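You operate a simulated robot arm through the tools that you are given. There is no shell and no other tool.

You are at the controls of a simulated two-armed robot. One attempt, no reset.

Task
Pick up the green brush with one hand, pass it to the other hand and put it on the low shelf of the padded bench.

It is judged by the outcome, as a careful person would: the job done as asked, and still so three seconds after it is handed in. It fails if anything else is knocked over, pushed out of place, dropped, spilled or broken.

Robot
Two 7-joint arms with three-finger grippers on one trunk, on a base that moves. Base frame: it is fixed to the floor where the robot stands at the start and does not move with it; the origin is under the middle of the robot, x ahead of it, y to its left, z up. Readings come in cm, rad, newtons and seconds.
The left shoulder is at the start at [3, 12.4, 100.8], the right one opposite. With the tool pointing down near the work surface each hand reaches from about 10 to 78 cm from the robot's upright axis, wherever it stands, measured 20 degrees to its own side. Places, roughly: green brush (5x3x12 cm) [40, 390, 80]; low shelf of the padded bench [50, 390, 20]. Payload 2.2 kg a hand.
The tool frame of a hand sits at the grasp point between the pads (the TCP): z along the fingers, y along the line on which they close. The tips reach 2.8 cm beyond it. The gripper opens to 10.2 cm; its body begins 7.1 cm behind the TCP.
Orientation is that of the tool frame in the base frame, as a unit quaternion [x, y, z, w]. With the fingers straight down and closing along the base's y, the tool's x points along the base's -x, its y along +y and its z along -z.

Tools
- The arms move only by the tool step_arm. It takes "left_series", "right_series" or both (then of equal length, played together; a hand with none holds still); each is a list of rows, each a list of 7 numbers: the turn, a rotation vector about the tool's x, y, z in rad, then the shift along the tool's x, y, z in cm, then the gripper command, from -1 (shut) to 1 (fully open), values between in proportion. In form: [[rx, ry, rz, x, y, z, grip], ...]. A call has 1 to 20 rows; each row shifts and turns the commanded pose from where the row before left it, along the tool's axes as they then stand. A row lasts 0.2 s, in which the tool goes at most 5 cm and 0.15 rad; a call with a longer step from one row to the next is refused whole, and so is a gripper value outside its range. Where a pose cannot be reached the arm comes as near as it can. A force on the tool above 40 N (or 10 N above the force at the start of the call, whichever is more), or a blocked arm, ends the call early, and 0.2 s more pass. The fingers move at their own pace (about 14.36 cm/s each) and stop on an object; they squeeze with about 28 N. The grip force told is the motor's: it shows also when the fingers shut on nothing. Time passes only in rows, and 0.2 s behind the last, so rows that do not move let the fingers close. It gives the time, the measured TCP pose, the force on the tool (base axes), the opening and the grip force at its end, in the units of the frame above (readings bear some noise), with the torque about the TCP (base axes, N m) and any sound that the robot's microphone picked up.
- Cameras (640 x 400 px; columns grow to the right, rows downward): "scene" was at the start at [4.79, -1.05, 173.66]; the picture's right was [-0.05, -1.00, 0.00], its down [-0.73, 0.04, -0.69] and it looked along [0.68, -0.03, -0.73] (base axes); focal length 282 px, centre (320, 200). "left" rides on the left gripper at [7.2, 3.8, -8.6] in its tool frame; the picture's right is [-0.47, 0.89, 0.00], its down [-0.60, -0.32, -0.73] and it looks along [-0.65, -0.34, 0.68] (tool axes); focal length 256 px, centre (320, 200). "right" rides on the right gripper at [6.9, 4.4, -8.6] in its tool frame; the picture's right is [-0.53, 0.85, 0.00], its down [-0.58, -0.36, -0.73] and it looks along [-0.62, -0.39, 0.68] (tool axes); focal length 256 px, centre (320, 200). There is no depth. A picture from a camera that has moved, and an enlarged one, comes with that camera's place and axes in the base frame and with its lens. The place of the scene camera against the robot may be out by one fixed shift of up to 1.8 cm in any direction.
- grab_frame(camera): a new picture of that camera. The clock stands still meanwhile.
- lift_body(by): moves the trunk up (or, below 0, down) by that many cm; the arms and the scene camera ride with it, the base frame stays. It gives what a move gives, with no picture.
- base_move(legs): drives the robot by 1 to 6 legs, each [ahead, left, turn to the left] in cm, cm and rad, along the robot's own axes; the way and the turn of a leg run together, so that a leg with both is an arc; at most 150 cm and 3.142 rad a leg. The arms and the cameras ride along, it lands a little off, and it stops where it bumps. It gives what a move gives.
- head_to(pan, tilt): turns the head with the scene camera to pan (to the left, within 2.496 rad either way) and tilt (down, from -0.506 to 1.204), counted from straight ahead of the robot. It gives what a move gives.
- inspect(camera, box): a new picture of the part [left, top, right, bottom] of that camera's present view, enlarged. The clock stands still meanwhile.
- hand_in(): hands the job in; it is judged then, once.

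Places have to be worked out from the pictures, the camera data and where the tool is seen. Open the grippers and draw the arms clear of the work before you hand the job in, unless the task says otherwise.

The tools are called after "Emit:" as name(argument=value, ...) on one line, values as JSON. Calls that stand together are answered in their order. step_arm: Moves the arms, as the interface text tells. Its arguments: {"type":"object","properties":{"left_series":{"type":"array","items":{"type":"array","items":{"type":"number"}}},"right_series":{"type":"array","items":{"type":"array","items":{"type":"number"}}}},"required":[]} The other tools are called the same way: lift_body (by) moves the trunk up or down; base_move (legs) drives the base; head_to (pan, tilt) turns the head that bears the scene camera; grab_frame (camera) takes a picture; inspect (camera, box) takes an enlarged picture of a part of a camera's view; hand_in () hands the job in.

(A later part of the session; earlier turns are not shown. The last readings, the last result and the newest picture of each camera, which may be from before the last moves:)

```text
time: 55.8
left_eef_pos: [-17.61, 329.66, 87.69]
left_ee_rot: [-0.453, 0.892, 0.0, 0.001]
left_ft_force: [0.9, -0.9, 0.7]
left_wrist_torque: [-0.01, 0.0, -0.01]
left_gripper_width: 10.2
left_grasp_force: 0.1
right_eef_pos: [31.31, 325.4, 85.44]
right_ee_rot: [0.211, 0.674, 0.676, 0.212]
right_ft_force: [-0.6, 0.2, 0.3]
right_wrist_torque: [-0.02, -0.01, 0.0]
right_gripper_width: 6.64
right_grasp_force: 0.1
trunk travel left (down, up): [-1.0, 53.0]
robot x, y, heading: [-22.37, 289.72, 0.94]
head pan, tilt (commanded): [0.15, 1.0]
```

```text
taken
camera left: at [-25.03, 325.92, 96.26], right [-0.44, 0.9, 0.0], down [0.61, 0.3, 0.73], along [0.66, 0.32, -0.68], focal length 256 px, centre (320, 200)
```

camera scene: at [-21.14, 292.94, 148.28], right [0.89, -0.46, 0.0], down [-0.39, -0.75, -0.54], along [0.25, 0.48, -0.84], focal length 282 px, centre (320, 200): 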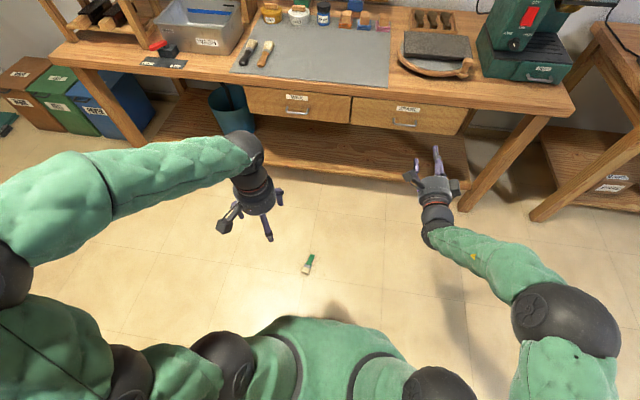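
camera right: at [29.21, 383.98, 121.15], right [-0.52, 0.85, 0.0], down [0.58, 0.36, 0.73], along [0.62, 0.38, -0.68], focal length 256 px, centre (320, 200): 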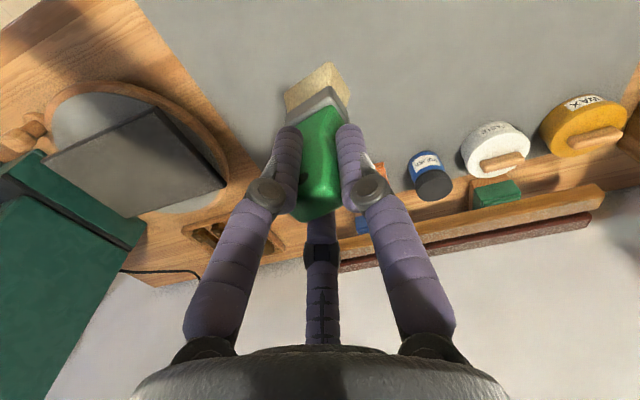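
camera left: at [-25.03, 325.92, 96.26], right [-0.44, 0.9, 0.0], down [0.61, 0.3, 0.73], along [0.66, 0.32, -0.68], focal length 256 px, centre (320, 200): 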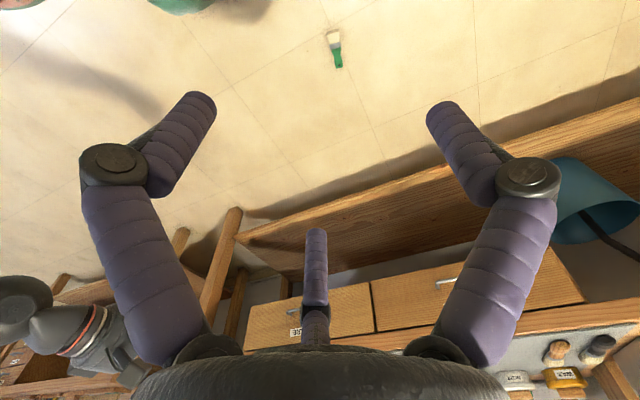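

The brush shows at the top of the left wrist view; I enlarge it to fix its two ends on the floor.

Emit:
inspect(camera="left", box=[295, 10, 375, 90])

Emit:
inspect(camera="scene", box=[270, 235, 350, 295])

```text
5.00 times, centred on (335, 50) of left
camera zoom: at [-25.03, 325.92, 96.26], right [-0.44, 0.9, 0.0], down [0.61, 0.3, 0.73], along [0.66, 0.32, -0.68], focal length 1280 px, centre (245, 950)
```

zoom: 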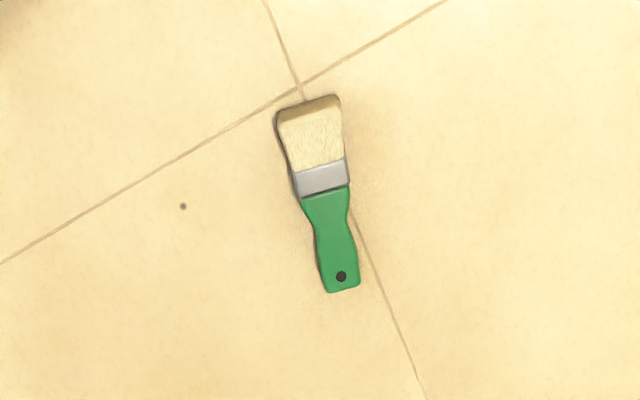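

```text
6.67 times, centred on (310, 265) of scene
camera zoom: at [-21.14, 292.94, 148.28], right [0.89, -0.46, 0.0], down [-0.39, -0.75, -0.54], along [0.25, 0.48, -0.84], focal length 1878 px, centre (387, -233)
```

zoom: 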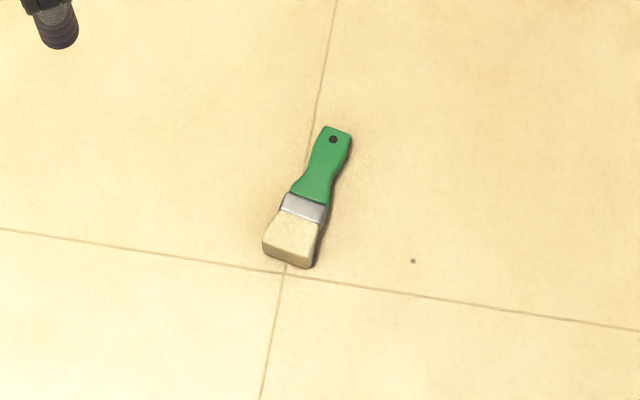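

Both views agree: handle end near [2.6, 347.5], bristle end near [-5.9, 340.2], so it points about 12° right of my heading. It is a bit far for reaching the floor, so I roll 10 cm closer (still well short of it).

Emit:
base_move(legs=[[10, 0, 0]])

```text
time: 56.9
left_eef_pos: [-11.68, 337.73, 87.67]
left_ee_rot: [-0.453, 0.892, -0.001, 0.0]
left_ft_force: [-0.7, -0.5, -0.7]
left_wrist_torque: [-0.02, 0.01, 0.0]
left_gripper_width: 10.23
left_grasp_force: 0.0
right_eef_pos: [37.17, 333.47, 85.36]
right_ee_rot: [0.211, 0.674, 0.676, 0.211]
right_ft_force: [-0.1, 1.0, -0.4]
right_wrist_torque: [0.01, 0.02, 0.01]
right_gripper_width: 6.65
right_grasp_force: 0.1
trunk travel left (down, up): [-1.0, 53.0]
robot x, y, heading: [-16.82, 298.08, 0.943]
head pan, tilt (commanded): [0.15, 1.0]
```

I bring the open left hand over the handle, turn it 12° to line up with the brush, and lower it to about z 33 to check the aim.

Emit:
step_arm(left_series=[[0, 0, 0, -3.42, -1.31, 0, 1], [0, 0, 0, -3.42, -1.31, 0, 1], [0, 0, 0, -3.42, -1.31, 0, 1], [0, 0, 0, -3.42, -1.31, 0, 1], [0, 0, 0.1035, 0, 0, 0, 1], [0, 0, 0.1035, 0, 0, 0, 1], [0, 0, 0, 0, 0, 4.9, 1], [0, 0, 0, 0, 0, 4.9, 1], [0, 0, 0, 0, 0, 4.9, 1], [0, 0, 0, 0, 0, 4.9, 1], [0, 0, 0, 0, 0, 4.9, 1], [0, 0, 0, 0, 0, 4.9, 1], [0, 0, 0, 0, 0, 4.9, 1], [0, 0, 0, 0, 0, 4.9, 1], [0, 0, 0, 0, 0, 4.9, 1], [0, 0, 0, 0, 0, 4.9, 1], [0, 0, 0, 0, 0, 4.9, 1], [0, 0, 0, 0, 0, 0, 1]])

Emit:
grab_frame(camera="left")

Emit:
grab_frame(camera="scene")

```text
time: 60.7
left_eef_pos: [0.56, 345.56, 33.76]
left_ee_rot: [-0.358, 0.934, 0.0, 0.001]
left_ft_force: [0.2, -0.1, 0.5]
left_wrist_torque: [0.0, 0.0, 0.0]
left_gripper_width: 10.2
left_grasp_force: 0.0
right_eef_pos: [37.25, 333.48, 85.44]
right_ee_rot: [0.212, 0.674, 0.676, 0.211]
right_ft_force: [0.5, 0.1, 0.2]
right_wrist_torque: [0.02, 0.02, -0.02]
right_gripper_width: 6.63
right_grasp_force: 0.1
trunk travel left (down, up): [-1.0, 53.0]
robot x, y, heading: [-16.54, 297.89, 0.941]
head pan, tilt (commanded): [0.15, 1.0]
```

```text
taken
camera left: at [-7.5, 343.53, 42.35], right [-0.25, 0.97, 0.0], down [0.66, 0.17, 0.73], along [0.71, 0.18, -0.68], focal length 256 px, centre (320, 200)
```

left: 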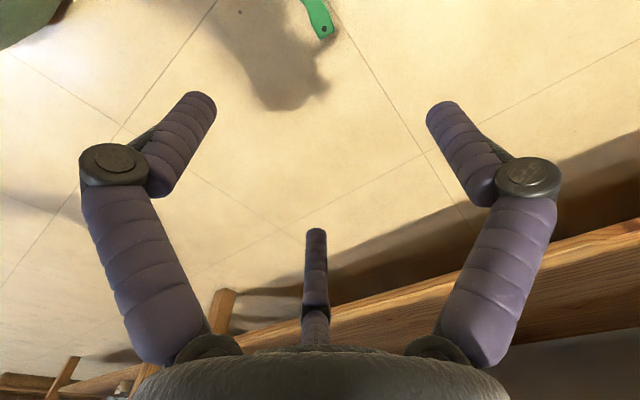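

```text
taken
camera scene: at [-15.26, 301.02, 148.28], right [0.89, -0.46, 0.0], down [-0.39, -0.75, -0.54], along [0.25, 0.48, -0.84], focal length 282 px, centre (320, 200)
```

scene: 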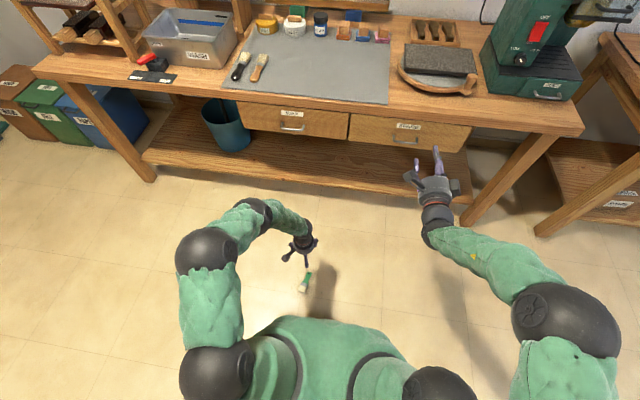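

The handle end fits my estimate ([2.7, 347.0]). I lower another 20 cm and look once more before the last descent.

Emit:
step_arm(left_series=[[0, 0, 0, 0, 0, 4, 1], [0, 0, 0, 0, 0, 4, 1], [0, 0, 0, 0, 0, 4, 1], [0, 0, 0, 0, 0, 4, 1], [0, 0, 0, 0, 0, 4, 1], [0, 0, 0, 0, 0, 0, 1]])

Emit:
grab_frame(camera="left")

Emit:
inspect(camera="scene", box=[240, 200, 380, 300])

```text
time: 62.1
left_eef_pos: [0.41, 345.2, 15.0]
left_ee_rot: [-0.358, 0.934, 0.0, 0.0]
left_ft_force: [-0.1, 1.2, -0.2]
left_wrist_torque: [0.02, 0.02, 0.04]
left_gripper_width: 10.23
left_grasp_force: 0.0
left hand out of reach, approached as far as the arm can: row 5
right_eef_pos: [37.4, 333.43, 85.34]
right_ee_rot: [0.211, 0.674, 0.676, 0.212]
right_ft_force: [-0.6, 0.6, -0.2]
right_wrist_torque: [-0.02, -0.03, -0.02]
right_gripper_width: 6.61
right_grasp_force: 0.2
trunk travel left (down, up): [-1.0, 53.0]
robot x, y, heading: [-16.75, 297.72, 0.939]
head pan, tilt (commanded): [0.15, 1.0]
```

```text
taken
camera left: at [-7.54, 343.21, 23.61], right [-0.25, 0.97, 0.0], down [0.66, 0.17, 0.73], along [0.71, 0.18, -0.68], focal length 256 px, centre (320, 200)
```

left: 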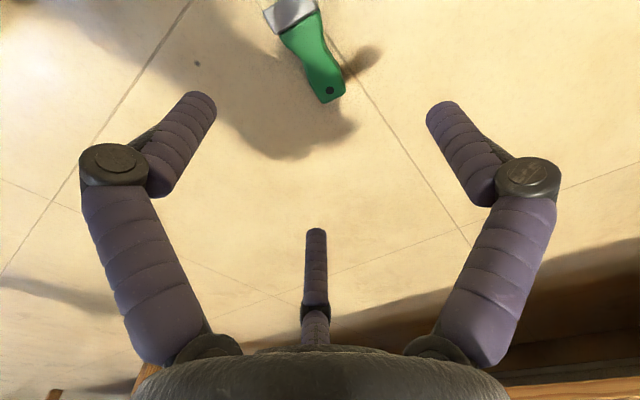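

```text
4.00 times, centred on (310, 250) of scene
camera zoom: at [-15.26, 301.0, 148.28], right [0.89, -0.46, 0.0], down [-0.39, -0.75, -0.54], along [0.25, 0.48, -0.84], focal length 1127 px, centre (360, 0)
```

zoom: 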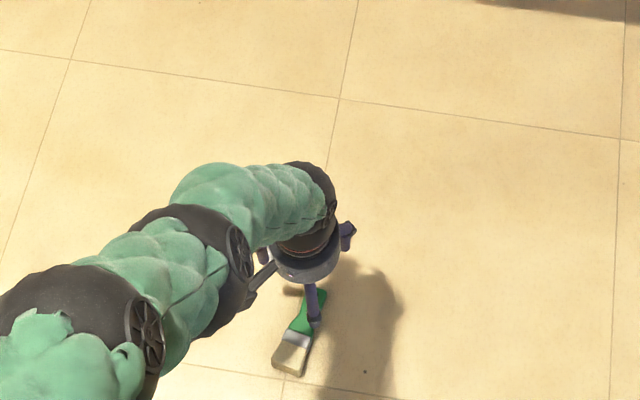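

The arm reports it is at its reach limit near z 15 with the fingers straight down. I lower the trunk its last centimetre and test reaching lower and slightly nearer to me, staying above the brush.

Emit:
lift_body(by=-1)

Emit:
step_arm(left_series=[[0, 0, 0, 3, 0, 0, 1], [0, 0, 0, 3, 0, 0, 1], [0, 0, 0, 0, 0, 2, 1], [0, 0, 0, 0, 0, 2, 1], [0, 0, 0, 0, 0, 0, 1]])

Emit:
grab_frame(camera="scene")

```text
time: 62.7
left_eef_pos: [0.46, 345.3, 14.0]
left_ee_rot: [-0.358, 0.934, 0.0, -0.001]
left_ft_force: [0.8, -0.1, -1.1]
left_wrist_torque: [0.02, 0.02, 0.0]
left_gripper_width: 10.2
left_grasp_force: 0.1
right_eef_pos: [37.21, 333.54, 84.46]
right_ee_rot: [0.211, 0.673, 0.676, 0.211]
right_ft_force: [-0.5, -0.4, 0.1]
right_wrist_torque: [0.0, 0.01, 0.02]
right_gripper_width: 6.61
right_grasp_force: 0.0
trunk travel left (down, up): [0.0, 54.0]
robot x, y, heading: [-16.59, 297.89, 0.945]
head pan, tilt (commanded): [0.15, 1.0]
```

```text
time: 63.9
left_eef_pos: [-3.98, 340.8, 10.34]
left_ee_rot: [-0.359, 0.933, 0.0, 0.0]
left_ft_force: [-0.1, 0.9, -0.6]
left_wrist_torque: [0.05, -0.01, 0.02]
left_gripper_width: 10.19
left_grasp_force: 0.1
left hand out of reach, approached as far as the arm can: row 4
right_eef_pos: [37.29, 333.47, 84.49]
right_ee_rot: [0.211, 0.673, 0.676, 0.213]
right_ft_force: [-0.7, 0.0, 0.0]
right_wrist_torque: [0.01, 0.0, 0.0]
right_gripper_width: 6.64
right_grasp_force: 0.0
trunk travel left (down, up): [0.0, 54.0]
robot x, y, heading: [-16.25, 298.09, 0.941]
head pan, tilt (commanded): [0.15, 1.0]
```

```text
taken
camera scene: at [-15.26, 301.0, 147.28], right [0.89, -0.46, 0.0], down [-0.39, -0.75, -0.54], along [0.25, 0.48, -0.84], focal length 282 px, centre (320, 200)
```

scene: 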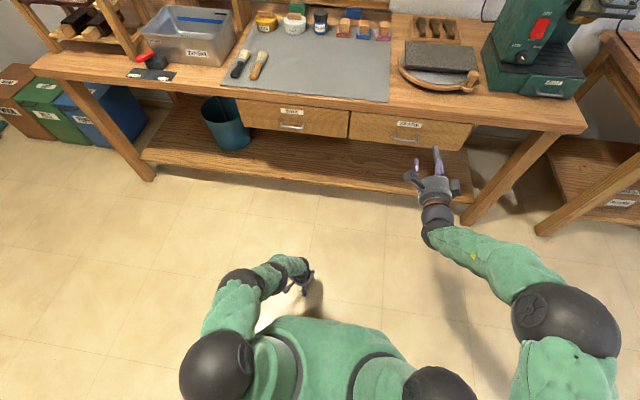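

Tool-down reach near the floor is limited (about z 10 here). I test whether tilting the hand forward lets it get lower, staying well above the floor and clear of the brush.

Emit:
step_arm(left_series=[[0, -0.12, 0, 0, 0, 0, 1], [0, -0.12, 0, 0, 0, 0, 1], [0, -0.12, 0, 0, 0, 0, 1], [0, 0, 0, 0, 0, 0, 1]])

```text
time: 64.9
left_eef_pos: [-4.11, 341.26, 10.24]
left_ee_rot: [-0.357, 0.924, 0.058, 0.127]
left_ft_force: [0.4, 1.3, -0.5]
left_wrist_torque: [-0.01, -0.02, 0.0]
left_gripper_width: 10.21
left_grasp_force: 0.1
left hand out of reach, approached as far as the arm can: row 3
right_eef_pos: [37.17, 333.6, 84.45]
right_ee_rot: [0.211, 0.674, 0.676, 0.212]
right_ft_force: [0.0, 0.4, 0.3]
right_wrist_torque: [0.03, -0.02, 0.0]
right_gripper_width: 6.63
right_grasp_force: 0.1
trunk travel left (down, up): [0.0, 54.0]
robot x, y, heading: [-16.71, 297.68, 0.94]
head pan, tilt (commanded): [0.15, 1.0]
```

Tilting forward does not help. I undo it and test whether the hand gets lower further out to my left.

Emit:
step_arm(left_series=[[0, 0.12, 0, 0, 0, -1, 1], [0, 0.12, 0, 0, 0, -1, 1], [0, 0.12, 0, 0, 0, -1, 1], [0, 0, 0, 0, 5, 0, 1], [0, 0, 0, 0, 5, 0, 1], [0, 0, 0, 0, 5, 0, 1], [0, 0, 0, 0, 0, 2, 1], [0, 0, 0, 0, 0, 2, 1], [0, 0, 0, 0, 0, 2, 1], [0, 0, 0, 0, 0, 0, 1]])

Emit:
grab_frame(camera="scene")

```text
time: 67.1
left_eef_pos: [-14.76, 351.77, 12.66]
left_ee_rot: [-0.361, 0.931, -0.006, -0.041]
left_ft_force: [-0.4, -0.8, -0.2]
left_wrist_torque: [-0.02, -0.02, 0.0]
left_gripper_width: 10.2
left_grasp_force: 0.1
left hand out of reach, approached as far as the arm can: row 7, 8, 9
right_eef_pos: [37.09, 333.49, 84.43]
right_ee_rot: [0.211, 0.673, 0.676, 0.212]
right_ft_force: [0.0, -0.2, 0.7]
right_wrist_torque: [0.01, -0.03, -0.02]
right_gripper_width: 6.6
right_grasp_force: 0.0
trunk travel left (down, up): [0.0, 54.0]
robot x, y, heading: [-16.84, 297.79, 0.944]
head pan, tilt (commanded): [0.15, 1.0]
```

```text
taken
camera scene: at [-15.27, 301.0, 147.28], right [0.89, -0.46, 0.0], down [-0.39, -0.75, -0.54], along [0.25, 0.48, -0.84], focal length 282 px, centre (320, 200)
```

scene: 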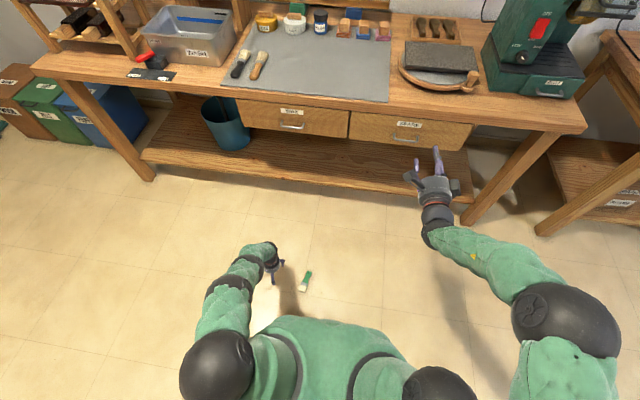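

The arm's reach sphere is centred near the shoulder about 23 cm to my left, so the brush must come nearer to the left shoulder (about 24 cm ahead, 38 cm left). I raise the left hand, pull the right hand back so it stays off the bench, then reposition the base around the brush.

Emit:
step_arm(left_series=[[0, 0, 0, 0, 0, -5, 1], [0, 0, 0, 0, 0, -5, 1], [0, 0, 0, 0, 0, -5, 1], [0, 0, 0, 0, 0, -5, 1]], right_series=[[0, 0, 0, 0, 0, -4.5, 0.3], [0, 0, 0, 0, 0, -4.5, 0.3], [0, 0, 0, 0, 0, -4.5, 0.3], [0, 0, 0, 0, 0, -4.5, 0.3]])

Emit:
base_move(legs=[[0, -23.7, 0], [24, 0, 0]])

Emit:
head_to(pan=0.6, tilt=1.1)

Emit:
grab_frame(camera="scene")

Emit:
grab_frame(camera="left")

```text
time: 68.1
left_eef_pos: [-13.37, 352.34, 32.62]
left_ee_rot: [-0.361, 0.932, -0.006, -0.042]
left_ft_force: [-0.6, 0.2, -0.2]
left_wrist_torque: [0.0, -0.01, 0.0]
left_gripper_width: 10.22
left_grasp_force: 0.0
right_eef_pos: [26.74, 318.65, 84.45]
right_ee_rot: [0.21, 0.674, 0.676, 0.211]
right_ft_force: [0.3, -0.1, -0.1]
right_wrist_torque: [-0.01, -0.01, -0.01]
right_gripper_width: 6.62
right_grasp_force: 0.1
trunk travel left (down, up): [0.0, 54.0]
robot x, y, heading: [-16.24, 297.62, 0.942]
head pan, tilt (commanded): [0.15, 1.0]
```

```text
time: 71.2
left_eef_pos: [19.93, 358.0, 32.68]
left_ee_rot: [-0.363, 0.931, -0.006, -0.041]
left_ft_force: [-0.3, -0.3, -0.3]
left_wrist_torque: [0.01, 0.01, -0.01]
left_gripper_width: 10.19
left_grasp_force: 0.1
right_eef_pos: [60.15, 324.26, 84.46]
right_ee_rot: [0.209, 0.674, 0.676, 0.211]
right_ft_force: [-0.3, 0.8, -0.2]
right_wrist_torque: [0.02, 0.0, -0.02]
right_gripper_width: 6.63
right_grasp_force: 0.0
trunk travel left (down, up): [0.0, 54.0]
robot x, y, heading: [16.58, 303.51, 0.945]
head pan, tilt (commanded): [0.15, 1.0]
```

```text
time: 72.1
left_eef_pos: [19.78, 357.93, 32.64]
left_ee_rot: [-0.362, 0.931, -0.006, -0.04]
left_ft_force: [0.1, 0.0, 0.5]
left_wrist_torque: [0.0, -0.01, -0.01]
left_gripper_width: 10.21
left_grasp_force: 0.0
right_eef_pos: [60.25, 324.25, 84.42]
right_ee_rot: [0.21, 0.674, 0.677, 0.211]
right_ft_force: [0.3, -0.2, 0.4]
right_wrist_torque: [0.03, 0.0, -0.01]
right_gripper_width: 6.66
right_grasp_force: 0.0
trunk travel left (down, up): [0.0, 54.0]
robot x, y, heading: [16.73, 303.29, 0.945]
head pan, tilt (commanded): [0.6, 1.1]
```

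```text
taken
camera scene: at [14.99, 306.53, 146.62], right [1.0, -0.03, 0.0], down [-0.03, -0.89, -0.45], along [0.01, 0.45, -0.89], focal length 282 px, centre (320, 200)
```

scene: 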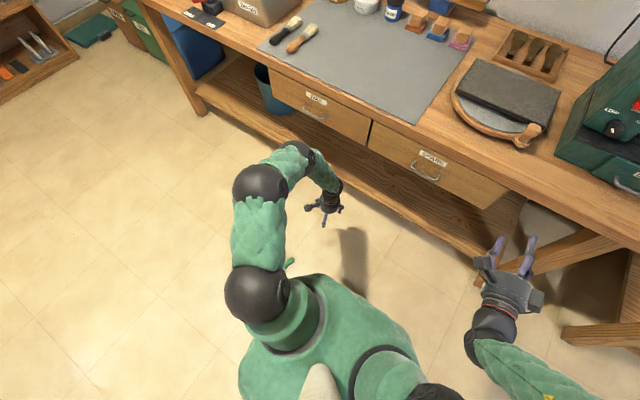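

```text
taken
camera left: at [12.46, 356.2, 41.86], right [-0.26, 0.97, -0.02], down [0.71, 0.2, 0.67], along [0.66, 0.16, -0.74], focal length 256 px, centre (320, 200)
```

left: 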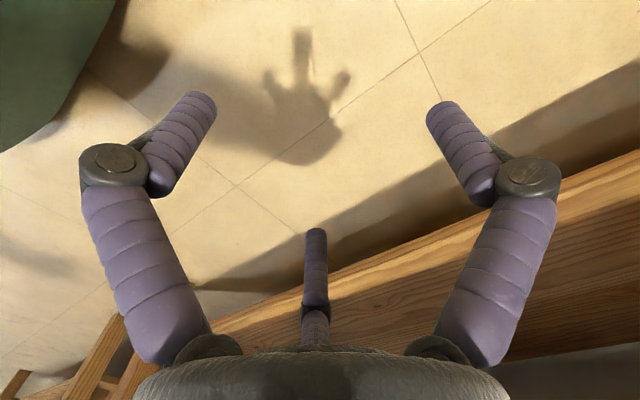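

The brush's handle shows just below the left arm, now about 25 cm ahead and 38 cm left of me. I level the left hand and bring it back over the handle at z ≈ 32.

Emit:
step_arm(left_series=[[0, -0.082, 0, 0, 0, 0, 1], [0, 0, 0, 4.5, 0.74, 0, 1], [0, 0, 0, 4.5, 0.74, 0, 1], [0, 0, 0, 4.5, 0.74, 0, 1], [0, 0, 0, 4.5, 0.74, 0, 1], [0, 0, 0, 4.5, 0.74, 0, 1], [0, 0, 0, 0, 0, 0, 1]])

Emit:
grab_frame(camera="left")

Emit:
grab_frame(camera="scene")

```text
time: 73.7
left_eef_pos: [0.7, 345.56, 32.65]
left_ee_rot: [-0.363, 0.932, 0.01, -0.004]
left_ft_force: [0.5, -0.4, 0.6]
left_wrist_torque: [-0.01, -0.01, -0.02]
left_gripper_width: 10.19
left_grasp_force: 0.1
right_eef_pos: [60.16, 324.22, 84.47]
right_ee_rot: [0.21, 0.674, 0.677, 0.21]
right_ft_force: [-0.1, 0.1, -0.3]
right_wrist_torque: [0.03, -0.01, 0.02]
right_gripper_width: 6.62
right_grasp_force: 0.0
trunk travel left (down, up): [0.0, 54.0]
robot x, y, heading: [16.74, 302.81, 0.941]
head pan, tilt (commanded): [0.6, 1.1]
```

```text
taken
camera left: at [-7.23, 343.24, 41.3], right [-0.26, 0.97, 0.02], down [0.67, 0.16, 0.73], along [0.7, 0.2, -0.69], focal length 256 px, centre (320, 200)
```

left: 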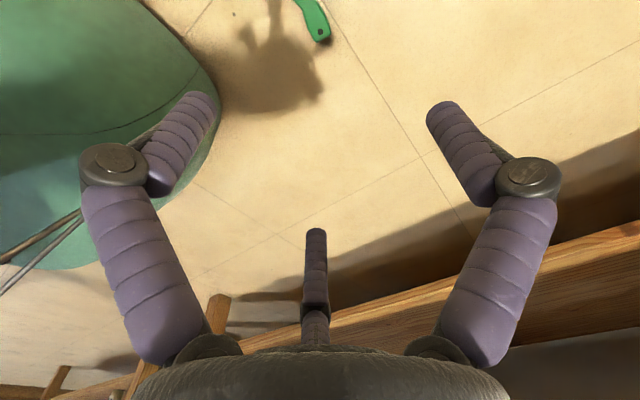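

```text
taken
camera scene: at [14.96, 306.51, 146.62], right [1.0, -0.03, 0.0], down [-0.02, -0.89, -0.45], along [0.01, 0.45, -0.89], focal length 282 px, centre (320, 200)
```

scene: 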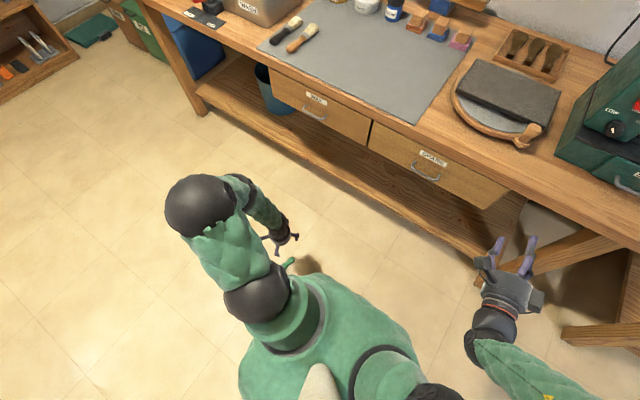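

The base's rim stays about 15 cm from the hand, and the handle end sits where expected. I lower 20 cm and check reach.

Emit:
step_arm(left_series=[[0, 0, 0, 0, 0, 4, 1], [0, 0, 0, 0, 0, 4, 1], [0, 0, 0, 0, 0, 4, 1], [0, 0, 0, 0, 0, 4, 1], [0, 0, 0, 0, 0, 4, 1], [0, 0, 0, 0, 0, 0, 1]])

Emit:
grab_frame(camera="left")

```text
time: 75.1
left_eef_pos: [0.5, 345.81, 12.63]
left_ee_rot: [-0.363, 0.932, 0.01, -0.004]
left_ft_force: [-0.1, -0.5, -0.2]
left_wrist_torque: [-0.02, 0.01, 0.01]
left_gripper_width: 10.22
left_grasp_force: 0.0
right_eef_pos: [60.17, 324.22, 84.44]
right_ee_rot: [0.21, 0.674, 0.676, 0.211]
right_ft_force: [-1.4, 0.4, -0.6]
right_wrist_torque: [-0.02, 0.01, -0.03]
right_gripper_width: 6.62
right_grasp_force: 0.0
trunk travel left (down, up): [0.0, 54.0]
robot x, y, heading: [16.89, 303.45, 0.945]
head pan, tilt (commanded): [0.6, 1.1]
```

```text
taken
camera left: at [-7.4, 343.57, 21.25], right [-0.26, 0.97, 0.02], down [0.67, 0.16, 0.73], along [0.7, 0.2, -0.69], focal length 256 px, centre (320, 200)
```

left: 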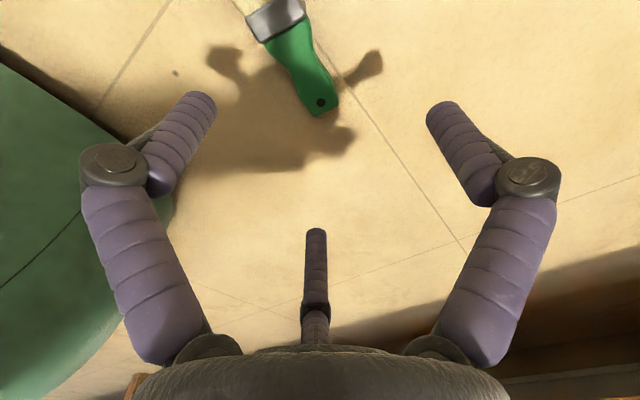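

The reach is fine here. The handle centre line needs a 0.3–0.4 cm correction; I apply it, descend to fingertip height just off the floor, and look before closing.

Emit:
step_arm(left_series=[[0, 0, 0, 0.4, -0.3, 0, 1], [0, 0, 0, 0, 0, 3, 1], [0, 0, 0, 0, 0, 3, 1], [0, 0, 0, 0, 0, 2, 1], [0, 0, 0, 0, 0, 1, 1], [0, 0, 0, 0, 0, 0.4, 1], [0, 0, 0, 0, 0, 0, 1]])

Emit:
grab_frame(camera="left")

```text
time: 76.7
left_eef_pos: [0.72, 345.43, 4.08]
left_ee_rot: [-0.362, 0.932, 0.009, -0.003]
left_ft_force: [-1.5, 0.5, 0.2]
left_wrist_torque: [0.04, -0.04, 0.01]
left_gripper_width: 10.18
left_grasp_force: 0.1
left hand out of reach, approached as far as the arm can: row 5, 6
right_eef_pos: [60.2, 324.25, 84.35]
right_ee_rot: [0.21, 0.674, 0.677, 0.211]
right_ft_force: [-0.3, 0.5, 0.1]
right_wrist_torque: [-0.05, -0.02, 0.01]
right_gripper_width: 6.63
right_grasp_force: 0.1
trunk travel left (down, up): [0.0, 54.0]
robot x, y, heading: [16.99, 303.59, 0.942]
head pan, tilt (commanded): [0.6, 1.1]
```

```text
taken
camera left: at [-7.21, 343.21, 12.71], right [-0.26, 0.97, 0.02], down [0.67, 0.16, 0.73], along [0.7, 0.2, -0.69], focal length 256 px, centre (320, 200)
```

left: 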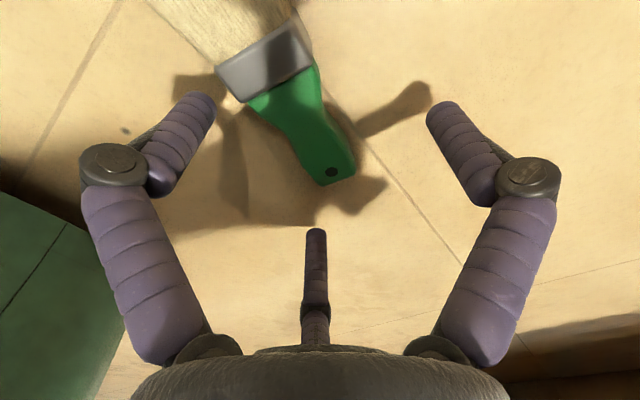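

The hand stops at z 4.1, a centimetre too high for a sound grip. I lift clear, shift the base 6 cm toward the brush to gain reach, and realign.

Emit:
step_arm(left_series=[[0, 0, 0, 0, 0, -4, 1], [0, 0, 0, 0, 0, -4, 1], [0, 0, 0, 0, 0, 0, 1]])

Emit:
base_move(legs=[[-1.5, 6, 0]])

```text
time: 77.5
left_eef_pos: [0.89, 345.55, 12.05]
left_ee_rot: [-0.363, 0.932, 0.01, -0.002]
left_ft_force: [0.2, 0.3, 1.6]
left_wrist_torque: [0.01, 0.03, 0.01]
left_gripper_width: 10.2
left_grasp_force: 0.1
right_eef_pos: [60.15, 324.29, 84.46]
right_ee_rot: [0.21, 0.674, 0.676, 0.21]
right_ft_force: [0.0, -0.7, -0.2]
right_wrist_torque: [-0.03, -0.02, -0.03]
right_gripper_width: 6.61
right_grasp_force: 0.1
trunk travel left (down, up): [0.0, 54.0]
robot x, y, heading: [17.01, 303.49, 0.947]
head pan, tilt (commanded): [0.6, 1.1]
```

```text
time: 78.5
left_eef_pos: [-4.88, 347.67, 12.11]
left_ee_rot: [-0.361, 0.932, 0.009, -0.002]
left_ft_force: [0.3, -0.3, 0.1]
left_wrist_torque: [-0.02, -0.02, 0.02]
left_gripper_width: 10.23
left_grasp_force: 0.0
right_eef_pos: [54.33, 326.55, 84.32]
right_ee_rot: [0.21, 0.674, 0.676, 0.211]
right_ft_force: [0.2, -0.6, -0.4]
right_wrist_torque: [0.0, 0.0, 0.02]
right_gripper_width: 6.65
right_grasp_force: 0.0
trunk travel left (down, up): [0.0, 54.0]
robot x, y, heading: [10.73, 305.52, 0.941]
head pan, tilt (commanded): [0.6, 1.1]
```

Now I move back over the grip point at [0.3, 345.5], turn 3° to match the handle, and descend in small steps.

Emit:
step_arm(left_series=[[0, 0, 0, -1.18, -2.54, 0, 1], [0, 0, 0, -1.18, -2.54, 0, 1], [0, 0, 0.06, 0, 0, 0, 1], [0, 0, 0, 0, 0, 3, 1], [0, 0, 0, 0, 0, 3, 1], [0, 0, 0, 0, 0, 2, 1], [0, 0, 0, 0, 0, 0.9, 1], [0, 0, 0, 0, 0, 0, 1]])

Emit:
grab_frame(camera="left")

```text
time: 80.3
left_eef_pos: [0.1, 345.54, 3.89]
left_ee_rot: [-0.334, 0.943, 0.009, -0.004]
left_ft_force: [1.5, -1.4, 4.3]
left_wrist_torque: [-0.32, 0.16, 0.11]
left_gripper_width: 10.19
left_grasp_force: 0.0
left hand out of reach, approached as far as the arm can: row 7
right_eef_pos: [54.47, 326.53, 84.37]
right_ee_rot: [0.21, 0.674, 0.676, 0.211]
right_ft_force: [0.0, 0.1, 0.0]
right_wrist_torque: [0.02, 0.02, 0.01]
right_gripper_width: 6.62
right_grasp_force: 0.0
trunk travel left (down, up): [0.0, 54.0]
robot x, y, heading: [11.1, 305.36, 0.944]
head pan, tilt (commanded): [0.6, 1.1]
```

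```text
taken
camera left: at [-7.91, 343.86, 12.56], right [-0.2, 0.98, 0.02], down [0.68, 0.12, 0.73], along [0.71, 0.15, -0.69], focal length 256 px, centre (320, 200)
```

left: 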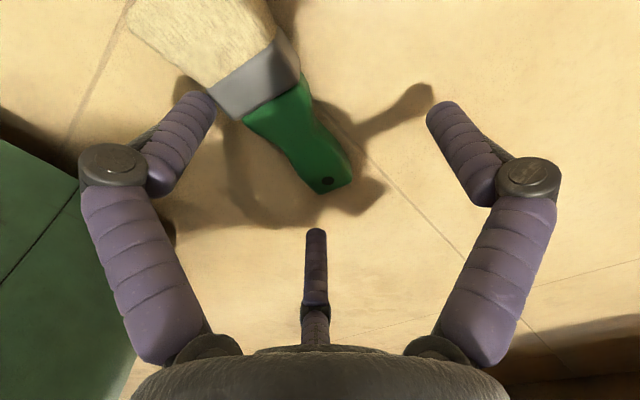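

A 4 N upward force and the picture show the bristle-side finger resting on the ferrule's edge. I lift 3 cm, shift 0.8 cm away to that side so the open fingers straddle the brush cleanly, and descend again.

Emit:
step_arm(left_series=[[0, 0, 0, 0, 0, -3, 1], [0, 0, 0.05, 0.1, -0.8, 0, 1], [0, 0, 0, 0, 0, 0, 1], [0, 0, 0, 0, 0, 2, 1], [0, 0, 0, 0, 0, 1.2, 1], [0, 0, 0, 0, 0, 0.6, 1], [0, 0, 0, 0, 0, 0, 1]])

Emit:
grab_frame(camera="left")

```text
time: 81.9
left_eef_pos: [0.5, 344.96, 3.65]
left_ee_rot: [-0.311, 0.95, 0.009, -0.003]
left_ft_force: [-0.7, 0.1, 0.2]
left_wrist_torque: [-0.03, -0.02, -0.03]
left_gripper_width: 10.21
left_grasp_force: 0.1
left hand out of reach, approached as far as the arm can: row 6
right_eef_pos: [54.49, 326.66, 84.4]
right_ee_rot: [0.21, 0.674, 0.676, 0.211]
right_ft_force: [-0.1, 0.2, 0.0]
right_wrist_torque: [-0.01, 0.02, -0.03]
right_gripper_width: 6.64
right_grasp_force: 0.0
trunk travel left (down, up): [0.0, 54.0]
robot x, y, heading: [10.92, 305.73, 0.943]
head pan, tilt (commanded): [0.6, 1.1]
```

```text
taken
camera left: at [-7.54, 343.59, 12.36], right [-0.15, 0.99, 0.02], down [0.68, 0.09, 0.72], along [0.72, 0.12, -0.69], focal length 256 px, centre (320, 200)
```

left: 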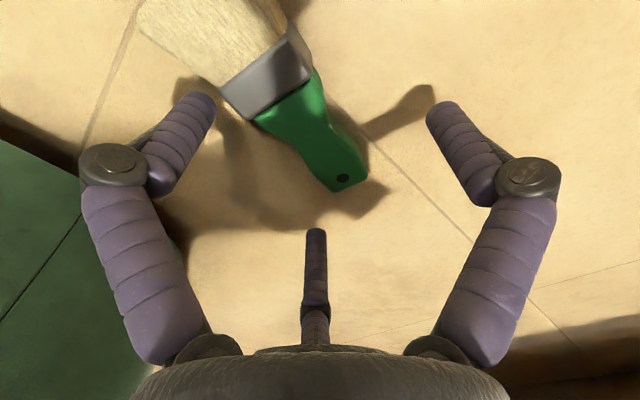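

The straddle is clean now but 0.5 cm deeper would grip better. I lift off, bring the base 3.5 cm nearer (still clear of the brush), and come back down.

Emit:
step_arm(left_series=[[0, 0, 0, 0, 0, -4, 1], [0, 0, 0, 0, 0, -2, 1], [0, 0, 0, 0, 0, 0, 1]])

Emit:
base_move(legs=[[3.5, 0, 0]])

```text
time: 82.7
left_eef_pos: [0.62, 344.85, 9.67]
left_ee_rot: [-0.311, 0.95, 0.01, -0.003]
left_ft_force: [0.5, 0.0, 0.7]
left_wrist_torque: [-0.02, -0.02, -0.03]
left_gripper_width: 10.22
left_grasp_force: 0.0
right_eef_pos: [54.41, 326.76, 84.49]
right_ee_rot: [0.209, 0.674, 0.676, 0.211]
right_ft_force: [0.0, -0.1, -0.6]
right_wrist_torque: [-0.02, 0.0, 0.0]
right_gripper_width: 6.65
right_grasp_force: 0.2
trunk travel left (down, up): [0.0, 54.0]
robot x, y, heading: [11.26, 305.81, 0.947]
head pan, tilt (commanded): [0.6, 1.1]
```

```text
time: 83.6
left_eef_pos: [2.64, 347.63, 9.76]
left_ee_rot: [-0.311, 0.95, 0.01, -0.003]
left_ft_force: [0.8, -0.1, -0.2]
left_wrist_torque: [0.0, 0.02, -0.03]
left_gripper_width: 10.2
left_grasp_force: 0.0
right_eef_pos: [56.55, 329.35, 84.42]
right_ee_rot: [0.211, 0.674, 0.676, 0.211]
right_ft_force: [0.6, -0.4, 0.8]
right_wrist_torque: [0.03, 0.01, 0.02]
right_gripper_width: 6.64
right_grasp_force: 0.1
trunk travel left (down, up): [0.0, 54.0]
robot x, y, heading: [13.13, 308.04, 0.937]
head pan, tilt (commanded): [0.6, 1.1]
```

I move back over the grip point and descend to about z 3.

Emit:
step_arm(left_series=[[0, 0, 0, 3.2, -1.03, 0, 1], [0, 0, -0.04, 0, 0, 0, 1], [0, 0, 0, 0, 0, 3, 1], [0, 0, 0, 0, 0, 2, 1], [0, 0, 0, 0, 0, 1, 1], [0, 0, 0, 0, 0, 0.7, 1], [0, 0, 0, 0, 0, 0, 1]])

Emit:
grab_frame(camera="left")

```text
time: 85.2
left_eef_pos: [0.63, 345.27, 3.05]
left_ee_rot: [-0.33, 0.944, 0.008, -0.003]
left_ft_force: [0.1, 0.5, -0.1]
left_wrist_torque: [0.0, 0.01, 0.02]
left_gripper_width: 10.19
left_grasp_force: 0.0
right_eef_pos: [56.48, 329.33, 84.42]
right_ee_rot: [0.211, 0.674, 0.676, 0.211]
right_ft_force: [0.5, 0.3, -0.8]
right_wrist_torque: [0.01, -0.05, -0.03]
right_gripper_width: 6.63
right_grasp_force: 0.0
trunk travel left (down, up): [0.0, 54.0]
robot x, y, heading: [13.04, 308.66, 0.942]
head pan, tilt (commanded): [0.6, 1.1]
```

```text
taken
camera left: at [-7.45, 343.49, 11.63], right [-0.19, 0.98, 0.02], down [0.68, 0.12, 0.73], along [0.71, 0.15, -0.69], focal length 256 px, centre (320, 200)
```

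left: 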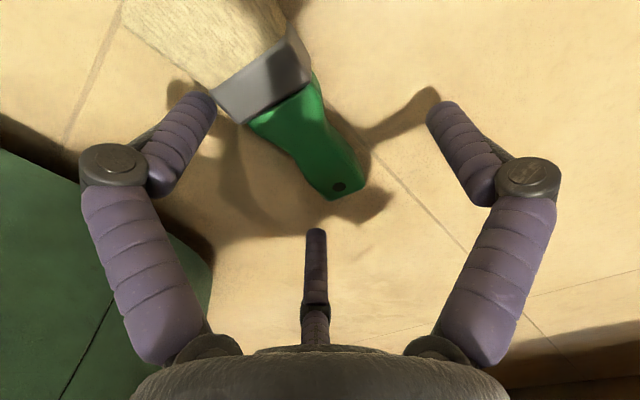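

No contact forces and the fingers straddle the handle, tips just off the floor. I close the left hand gradually.

Emit:
step_arm(left_series=[[0, 0, 0, 0, 0, 0, 0.5], [0, 0, 0, 0, 0, 0, 0.2], [0, 0, 0, 0, 0, 0, -0.1], [0, 0, 0, 0, 0, 0, -0.4], [0, 0, 0, 0, 0, 0, -0.7], [0, 0, 0, 0, 0, 0, -1], [0, 0, 0, 0, 0, 0, -1], [0, 0, 0, 0, 0, 0, -1]])

Emit:
grab_frame(camera="left")

```text
time: 87.0
left_eef_pos: [0.58, 345.24, 3.02]
left_ee_rot: [-0.331, 0.944, 0.01, -0.003]
left_ft_force: [-0.3, 0.5, 1.8]
left_wrist_torque: [0.03, -0.02, -0.02]
left_gripper_width: 3.87
left_grasp_force: 28.5
right_eef_pos: [56.55, 329.44, 84.31]
right_ee_rot: [0.21, 0.674, 0.676, 0.211]
right_ft_force: [-0.9, -0.1, -0.3]
right_wrist_torque: [-0.01, 0.02, -0.01]
right_gripper_width: 6.64
right_grasp_force: 0.1
trunk travel left (down, up): [0.0, 54.0]
robot x, y, heading: [13.0, 308.41, 0.944]
head pan, tilt (commanded): [0.6, 1.1]
```

```text
taken
camera left: at [-7.46, 343.52, 11.65], right [-0.19, 0.98, 0.02], down [0.68, 0.12, 0.73], along [0.71, 0.15, -0.69], focal length 256 px, centre (320, 200)
```

left: 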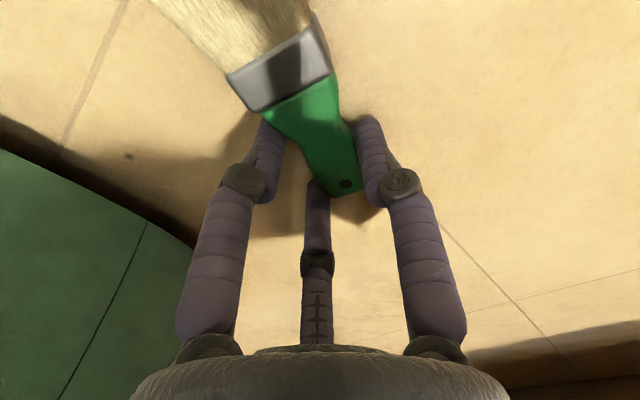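

The grip closed on the handle at 3.9 cm with 28 N, one finger near the ferrule, one near the handle end and the thumb opposite. I lift gently and look.

Emit:
step_arm(left_series=[[0, 0, 0, 0, 0, -0.5, -1], [0, 0, 0, 0, 0, -1, -1], [0, 0, 0, 0, 0, -2, -1], [0, 0, 0, 0, 0, -3, -1], [0, 0, 0, 0, 0, -3, -1], [0, 0, 0, 0, 0, 0, -1]])

Emit:
grab_frame(camera="left")

```text
time: 88.4
left_eef_pos: [0.73, 345.03, 12.53]
left_ee_rot: [-0.328, 0.945, 0.01, -0.003]
left_ft_force: [0.3, 0.7, -0.5]
left_wrist_torque: [0.01, -0.02, 0.0]
left_gripper_width: 3.84
left_grasp_force: 28.1
right_eef_pos: [56.57, 329.39, 84.37]
right_ee_rot: [0.211, 0.674, 0.676, 0.212]
right_ft_force: [0.2, -0.3, 0.0]
right_wrist_torque: [0.0, 0.01, 0.0]
right_gripper_width: 6.65
right_grasp_force: 0.1
trunk travel left (down, up): [0.0, 54.0]
robot x, y, heading: [13.1, 308.25, 0.945]
head pan, tilt (commanded): [0.6, 1.1]
```

```text
taken
camera left: at [-7.32, 343.34, 21.25], right [-0.19, 0.98, 0.02], down [0.68, 0.12, 0.73], along [0.71, 0.15, -0.69], focal length 256 px, centre (320, 200)
```

left: 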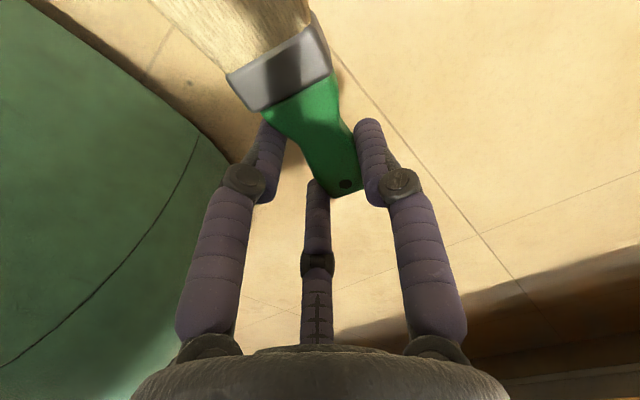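

The brush is held firmly across the handle (3.84 cm, 28 N). I back the base 25 cm from the bench, then bring the left hand up and forward to the hand-over place in front of me.

Emit:
base_move(legs=[[-25, 0, 0]])

Emit:
step_arm(left_series=[[0, 0, 0, -2.276, -0.845, -3.97, -1], [0, 0, 0, -2.276, -0.845, -3.97, -1], [0, 0, 0, -2.276, -0.845, -3.97, -1], [0, 0, 0, -2.276, -0.845, -3.97, -1], [0, 0, 0, -2.276, -0.845, -3.97, -1], [0, 0, 0, -2.276, -0.845, -3.97, -1], [0, 0, 0, -2.276, -0.845, -3.97, -1], [0, 0, 0, -2.276, -0.845, -3.97, -1], [0, 0, 0, -2.276, -0.845, -3.97, -1], [0, 0, 0, -2.276, -0.845, -3.97, -1], [0, 0, 0, -2.276, -0.845, -3.97, -1], [0, 0, 0, -2.276, -0.845, -3.97, -1], [0, 0, 0, -2.276, -0.845, -3.97, -1], [0, 0, 0, -2.276, -0.845, -3.97, -1], [0, 0, 0, -2.276, -0.845, -3.97, -1], [0, 0, 0, -2.276, -0.845, -3.97, -1], [0, 0, 0, -2.276, -0.845, -3.97, -1], [0, 0, 0, -2.276, -0.845, -3.97, -1], [0, 0, 0, 0, 0, 0, -1]])

Emit:
head_to(pan=0.0, tilt=0.9)

Emit:
grab_frame(camera="scene")

```text
time: 90.2
left_eef_pos: [-13.82, 324.87, 12.6]
left_ee_rot: [-0.33, 0.944, 0.009, -0.003]
left_ft_force: [0.2, -0.4, -1.1]
left_wrist_torque: [0.03, -0.01, 0.03]
left_gripper_width: 3.87
left_grasp_force: 28.3
right_eef_pos: [41.82, 309.15, 84.35]
right_ee_rot: [0.21, 0.674, 0.676, 0.211]
right_ft_force: [0.1, 0.2, 0.6]
right_wrist_torque: [-0.02, -0.01, 0.01]
right_gripper_width: 6.64
right_grasp_force: 0.1
trunk travel left (down, up): [0.0, 54.0]
robot x, y, heading: [-1.73, 288.05, 0.943]
head pan, tilt (commanded): [0.6, 1.1]
```

```text
time: 94.2
left_eef_pos: [28.43, 337.51, 83.79]
left_ee_rot: [-0.33, 0.944, 0.01, -0.004]
left_ft_force: [0.2, 0.0, -0.8]
left_wrist_torque: [0.01, -0.02, 0.0]
left_gripper_width: 3.85
left_grasp_force: 27.5
right_eef_pos: [41.86, 309.26, 84.49]
right_ee_rot: [0.21, 0.674, 0.676, 0.21]
right_ft_force: [0.1, -0.4, 0.1]
right_wrist_torque: [-0.03, -0.02, 0.0]
right_gripper_width: 6.63
right_grasp_force: 0.1
trunk travel left (down, up): [0.0, 54.0]
robot x, y, heading: [-1.35, 288.06, 0.946]
head pan, tilt (commanded): [0.6, 1.1]
```

```text
time: 95.2
left_eef_pos: [28.41, 337.47, 83.66]
left_ee_rot: [-0.331, 0.944, 0.009, -0.003]
left_ft_force: [-0.3, -1.0, -1.0]
left_wrist_torque: [0.03, -0.04, -0.03]
left_gripper_width: 3.87
left_grasp_force: 28.9
right_eef_pos: [41.83, 309.27, 84.44]
right_ee_rot: [0.21, 0.674, 0.676, 0.211]
right_ft_force: [-0.5, 0.4, 0.2]
right_wrist_torque: [0.01, -0.01, 0.01]
right_gripper_width: 6.66
right_grasp_force: 0.2
trunk travel left (down, up): [0.0, 54.0]
robot x, y, heading: [-1.49, 287.84, 0.946]
head pan, tilt (commanded): [0.0, 0.901]
```

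```text
taken
camera scene: at [0.92, 291.31, 148.0], right [0.81, -0.59, 0.0], down [-0.46, -0.64, -0.62], along [0.36, 0.5, -0.78], focal length 282 px, centre (320, 200)
```

scene: 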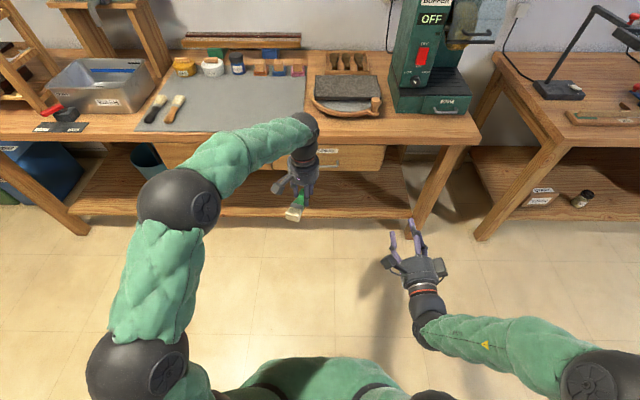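

The brush came up safely in the left hand. I now turn that hand about its own axis so the bristles point to my right, toward the right hand.

Emit:
step_arm(left_series=[[0, 0, -0.139, 0, 0, 0, -1], [0, 0, -0.139, 0, 0, 0, -1], [0, 0, -0.139, 0, 0, 0, -1], [0, 0, -0.139, 0, 0, 0, -1], [0, 0, -0.139, 0, 0, 0, -1], [0, 0, -0.139, 0, 0, 0, -1], [0, 0, -0.139, 0, 0, 0, -1], [0, 0, -0.139, 0, 0, 0, -1], [0, 0, -0.139, 0, 0, 0, -1], [0, 0, -0.139, 0, 0, 0, -1], [0, 0, -0.139, 0, 0, 0, -1], [0, 0, -0.139, 0, 0, 0, -1], [0, 0, -0.139, 0, 0, 0, -1], [0, 0, -0.139, 0, 0, 0, -1], [0, 0, 0, 0, 0, 0, -1]])

Emit:
grab_frame(camera="scene")

Emit:
grab_frame(camera="left")

Emit:
grab_frame(camera="right")

```text
time: 98.4
left_eef_pos: [28.42, 337.47, 83.78]
left_ee_rot: [0.966, -0.258, -0.007, -0.006]
left_ft_force: [1.1, 0.0, -0.7]
left_wrist_torque: [0.03, 0.0, 0.02]
left_gripper_width: 3.86
left_grasp_force: 27.4
right_eef_pos: [41.76, 309.17, 84.43]
right_ee_rot: [0.21, 0.673, 0.677, 0.211]
right_ft_force: [0.1, 0.3, -0.3]
right_wrist_torque: [0.01, 0.01, -0.02]
right_gripper_width: 6.63
right_grasp_force: 0.0
trunk travel left (down, up): [0.0, 54.0]
robot x, y, heading: [-1.7, 287.91, 0.946]
head pan, tilt (commanded): [0.0, 0.901]
```

```text
taken
camera scene: at [0.92, 291.31, 148.0], right [0.81, -0.59, 0.0], down [-0.46, -0.63, -0.62], along [0.36, 0.5, -0.78], focal length 282 px, centre (320, 200)
```

scene: 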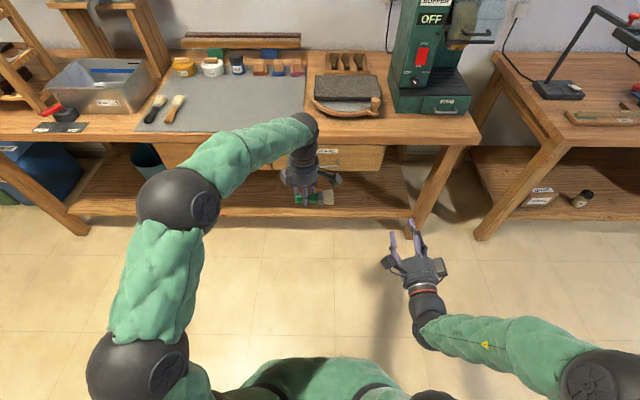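

```text
taken
camera left: at [32.79, 330.38, 92.14], right [-0.84, -0.54, 0.0], down [-0.36, 0.56, 0.74], along [-0.4, 0.63, -0.67], focal length 256 px, centre (320, 200)
```

left: 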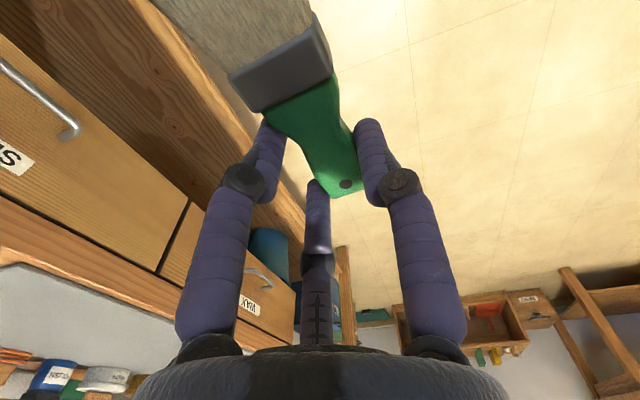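

```text
taken
camera right: at [31.1, 306.07, 88.68], right [0.44, -0.31, 0.85], down [0.06, -0.93, -0.37], along [0.9, 0.21, -0.39], focal length 256 px, centre (320, 200)
```

right: 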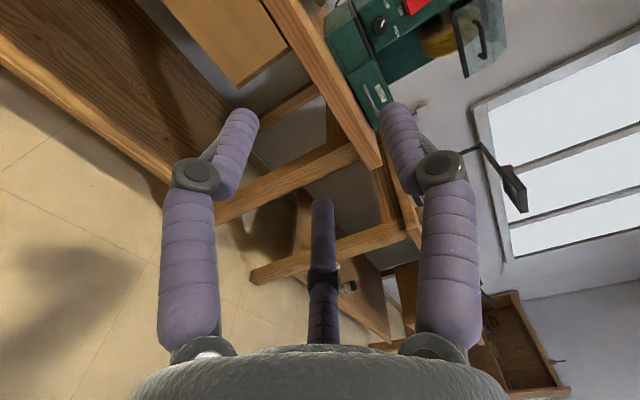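

The bristles now point to my right, level, with the bristle centre near [33, 333.4, 82]. I bring the half-open right hand to a spot 9 cm behind it, its axis a little below the brush, and check the alignment.

Emit:
step_arm(right_series=[[0, -0.027, 0, 0, 0, 0, 0.3], [0, 0, 0, 4.2, -0.626, 0.87, 0.3], [0, 0, 0, 4.2, -0.626, 0.87, 0.3], [0, 0, 0, 4.2, -0.626, 0.87, 0.3], [0, 0, 0, 4.2, -0.626, 0.87, 0.3], [0, 0, 0, 4.2, -0.626, 0.87, 0.3], [0, 0, 0, 0, 0, 0, 0.3]])

Emit:
grab_frame(camera="right")

Emit:
grab_frame(camera="scene")

```text
time: 100.0
left_eef_pos: [28.4, 337.41, 83.82]
left_ee_rot: [0.966, -0.259, -0.008, -0.007]
left_ft_force: [0.6, -0.6, -1.1]
left_wrist_torque: [0.03, 0.04, 0.0]
left_gripper_width: 3.87
left_grasp_force: 28.2
right_eef_pos: [38.03, 312.87, 76.81]
right_ee_rot: [0.214, 0.67, 0.676, 0.217]
right_ft_force: [0.0, -0.1, -0.5]
right_wrist_torque: [-0.01, -0.03, -0.02]
right_gripper_width: 6.63
right_grasp_force: 0.1
right hand out of reach, approached as far as the arm can: row 2, 3, 4, 5, 6
trunk travel left (down, up): [0.0, 54.0]
robot x, y, heading: [-1.48, 288.27, 0.941]
head pan, tilt (commanded): [0.0, 0.901]
```

```text
taken
camera right: at [27.22, 309.82, 81.02], right [0.43, -0.32, 0.85], down [0.05, -0.93, -0.37], along [0.9, 0.2, -0.39], focal length 256 px, centre (320, 200)
```

right: 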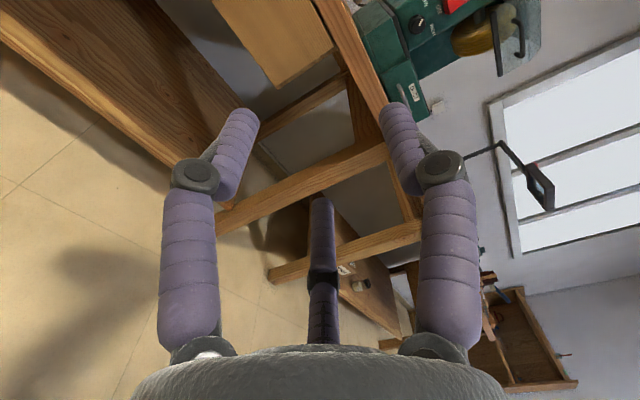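

```text
taken
camera scene: at [0.92, 291.3, 148.0], right [0.81, -0.59, 0.0], down [-0.46, -0.63, -0.62], along [0.36, 0.5, -0.78], focal length 282 px, centre (320, 200)
```

scene: 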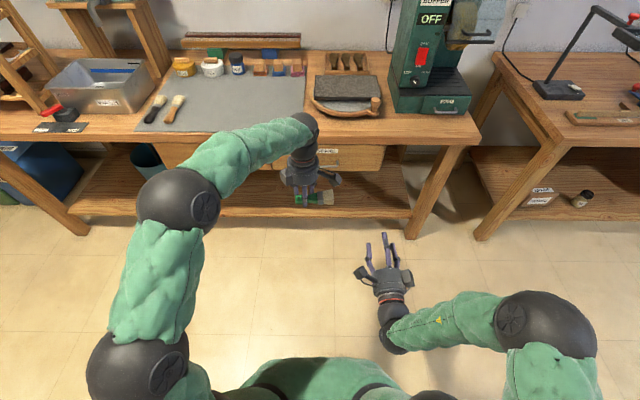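

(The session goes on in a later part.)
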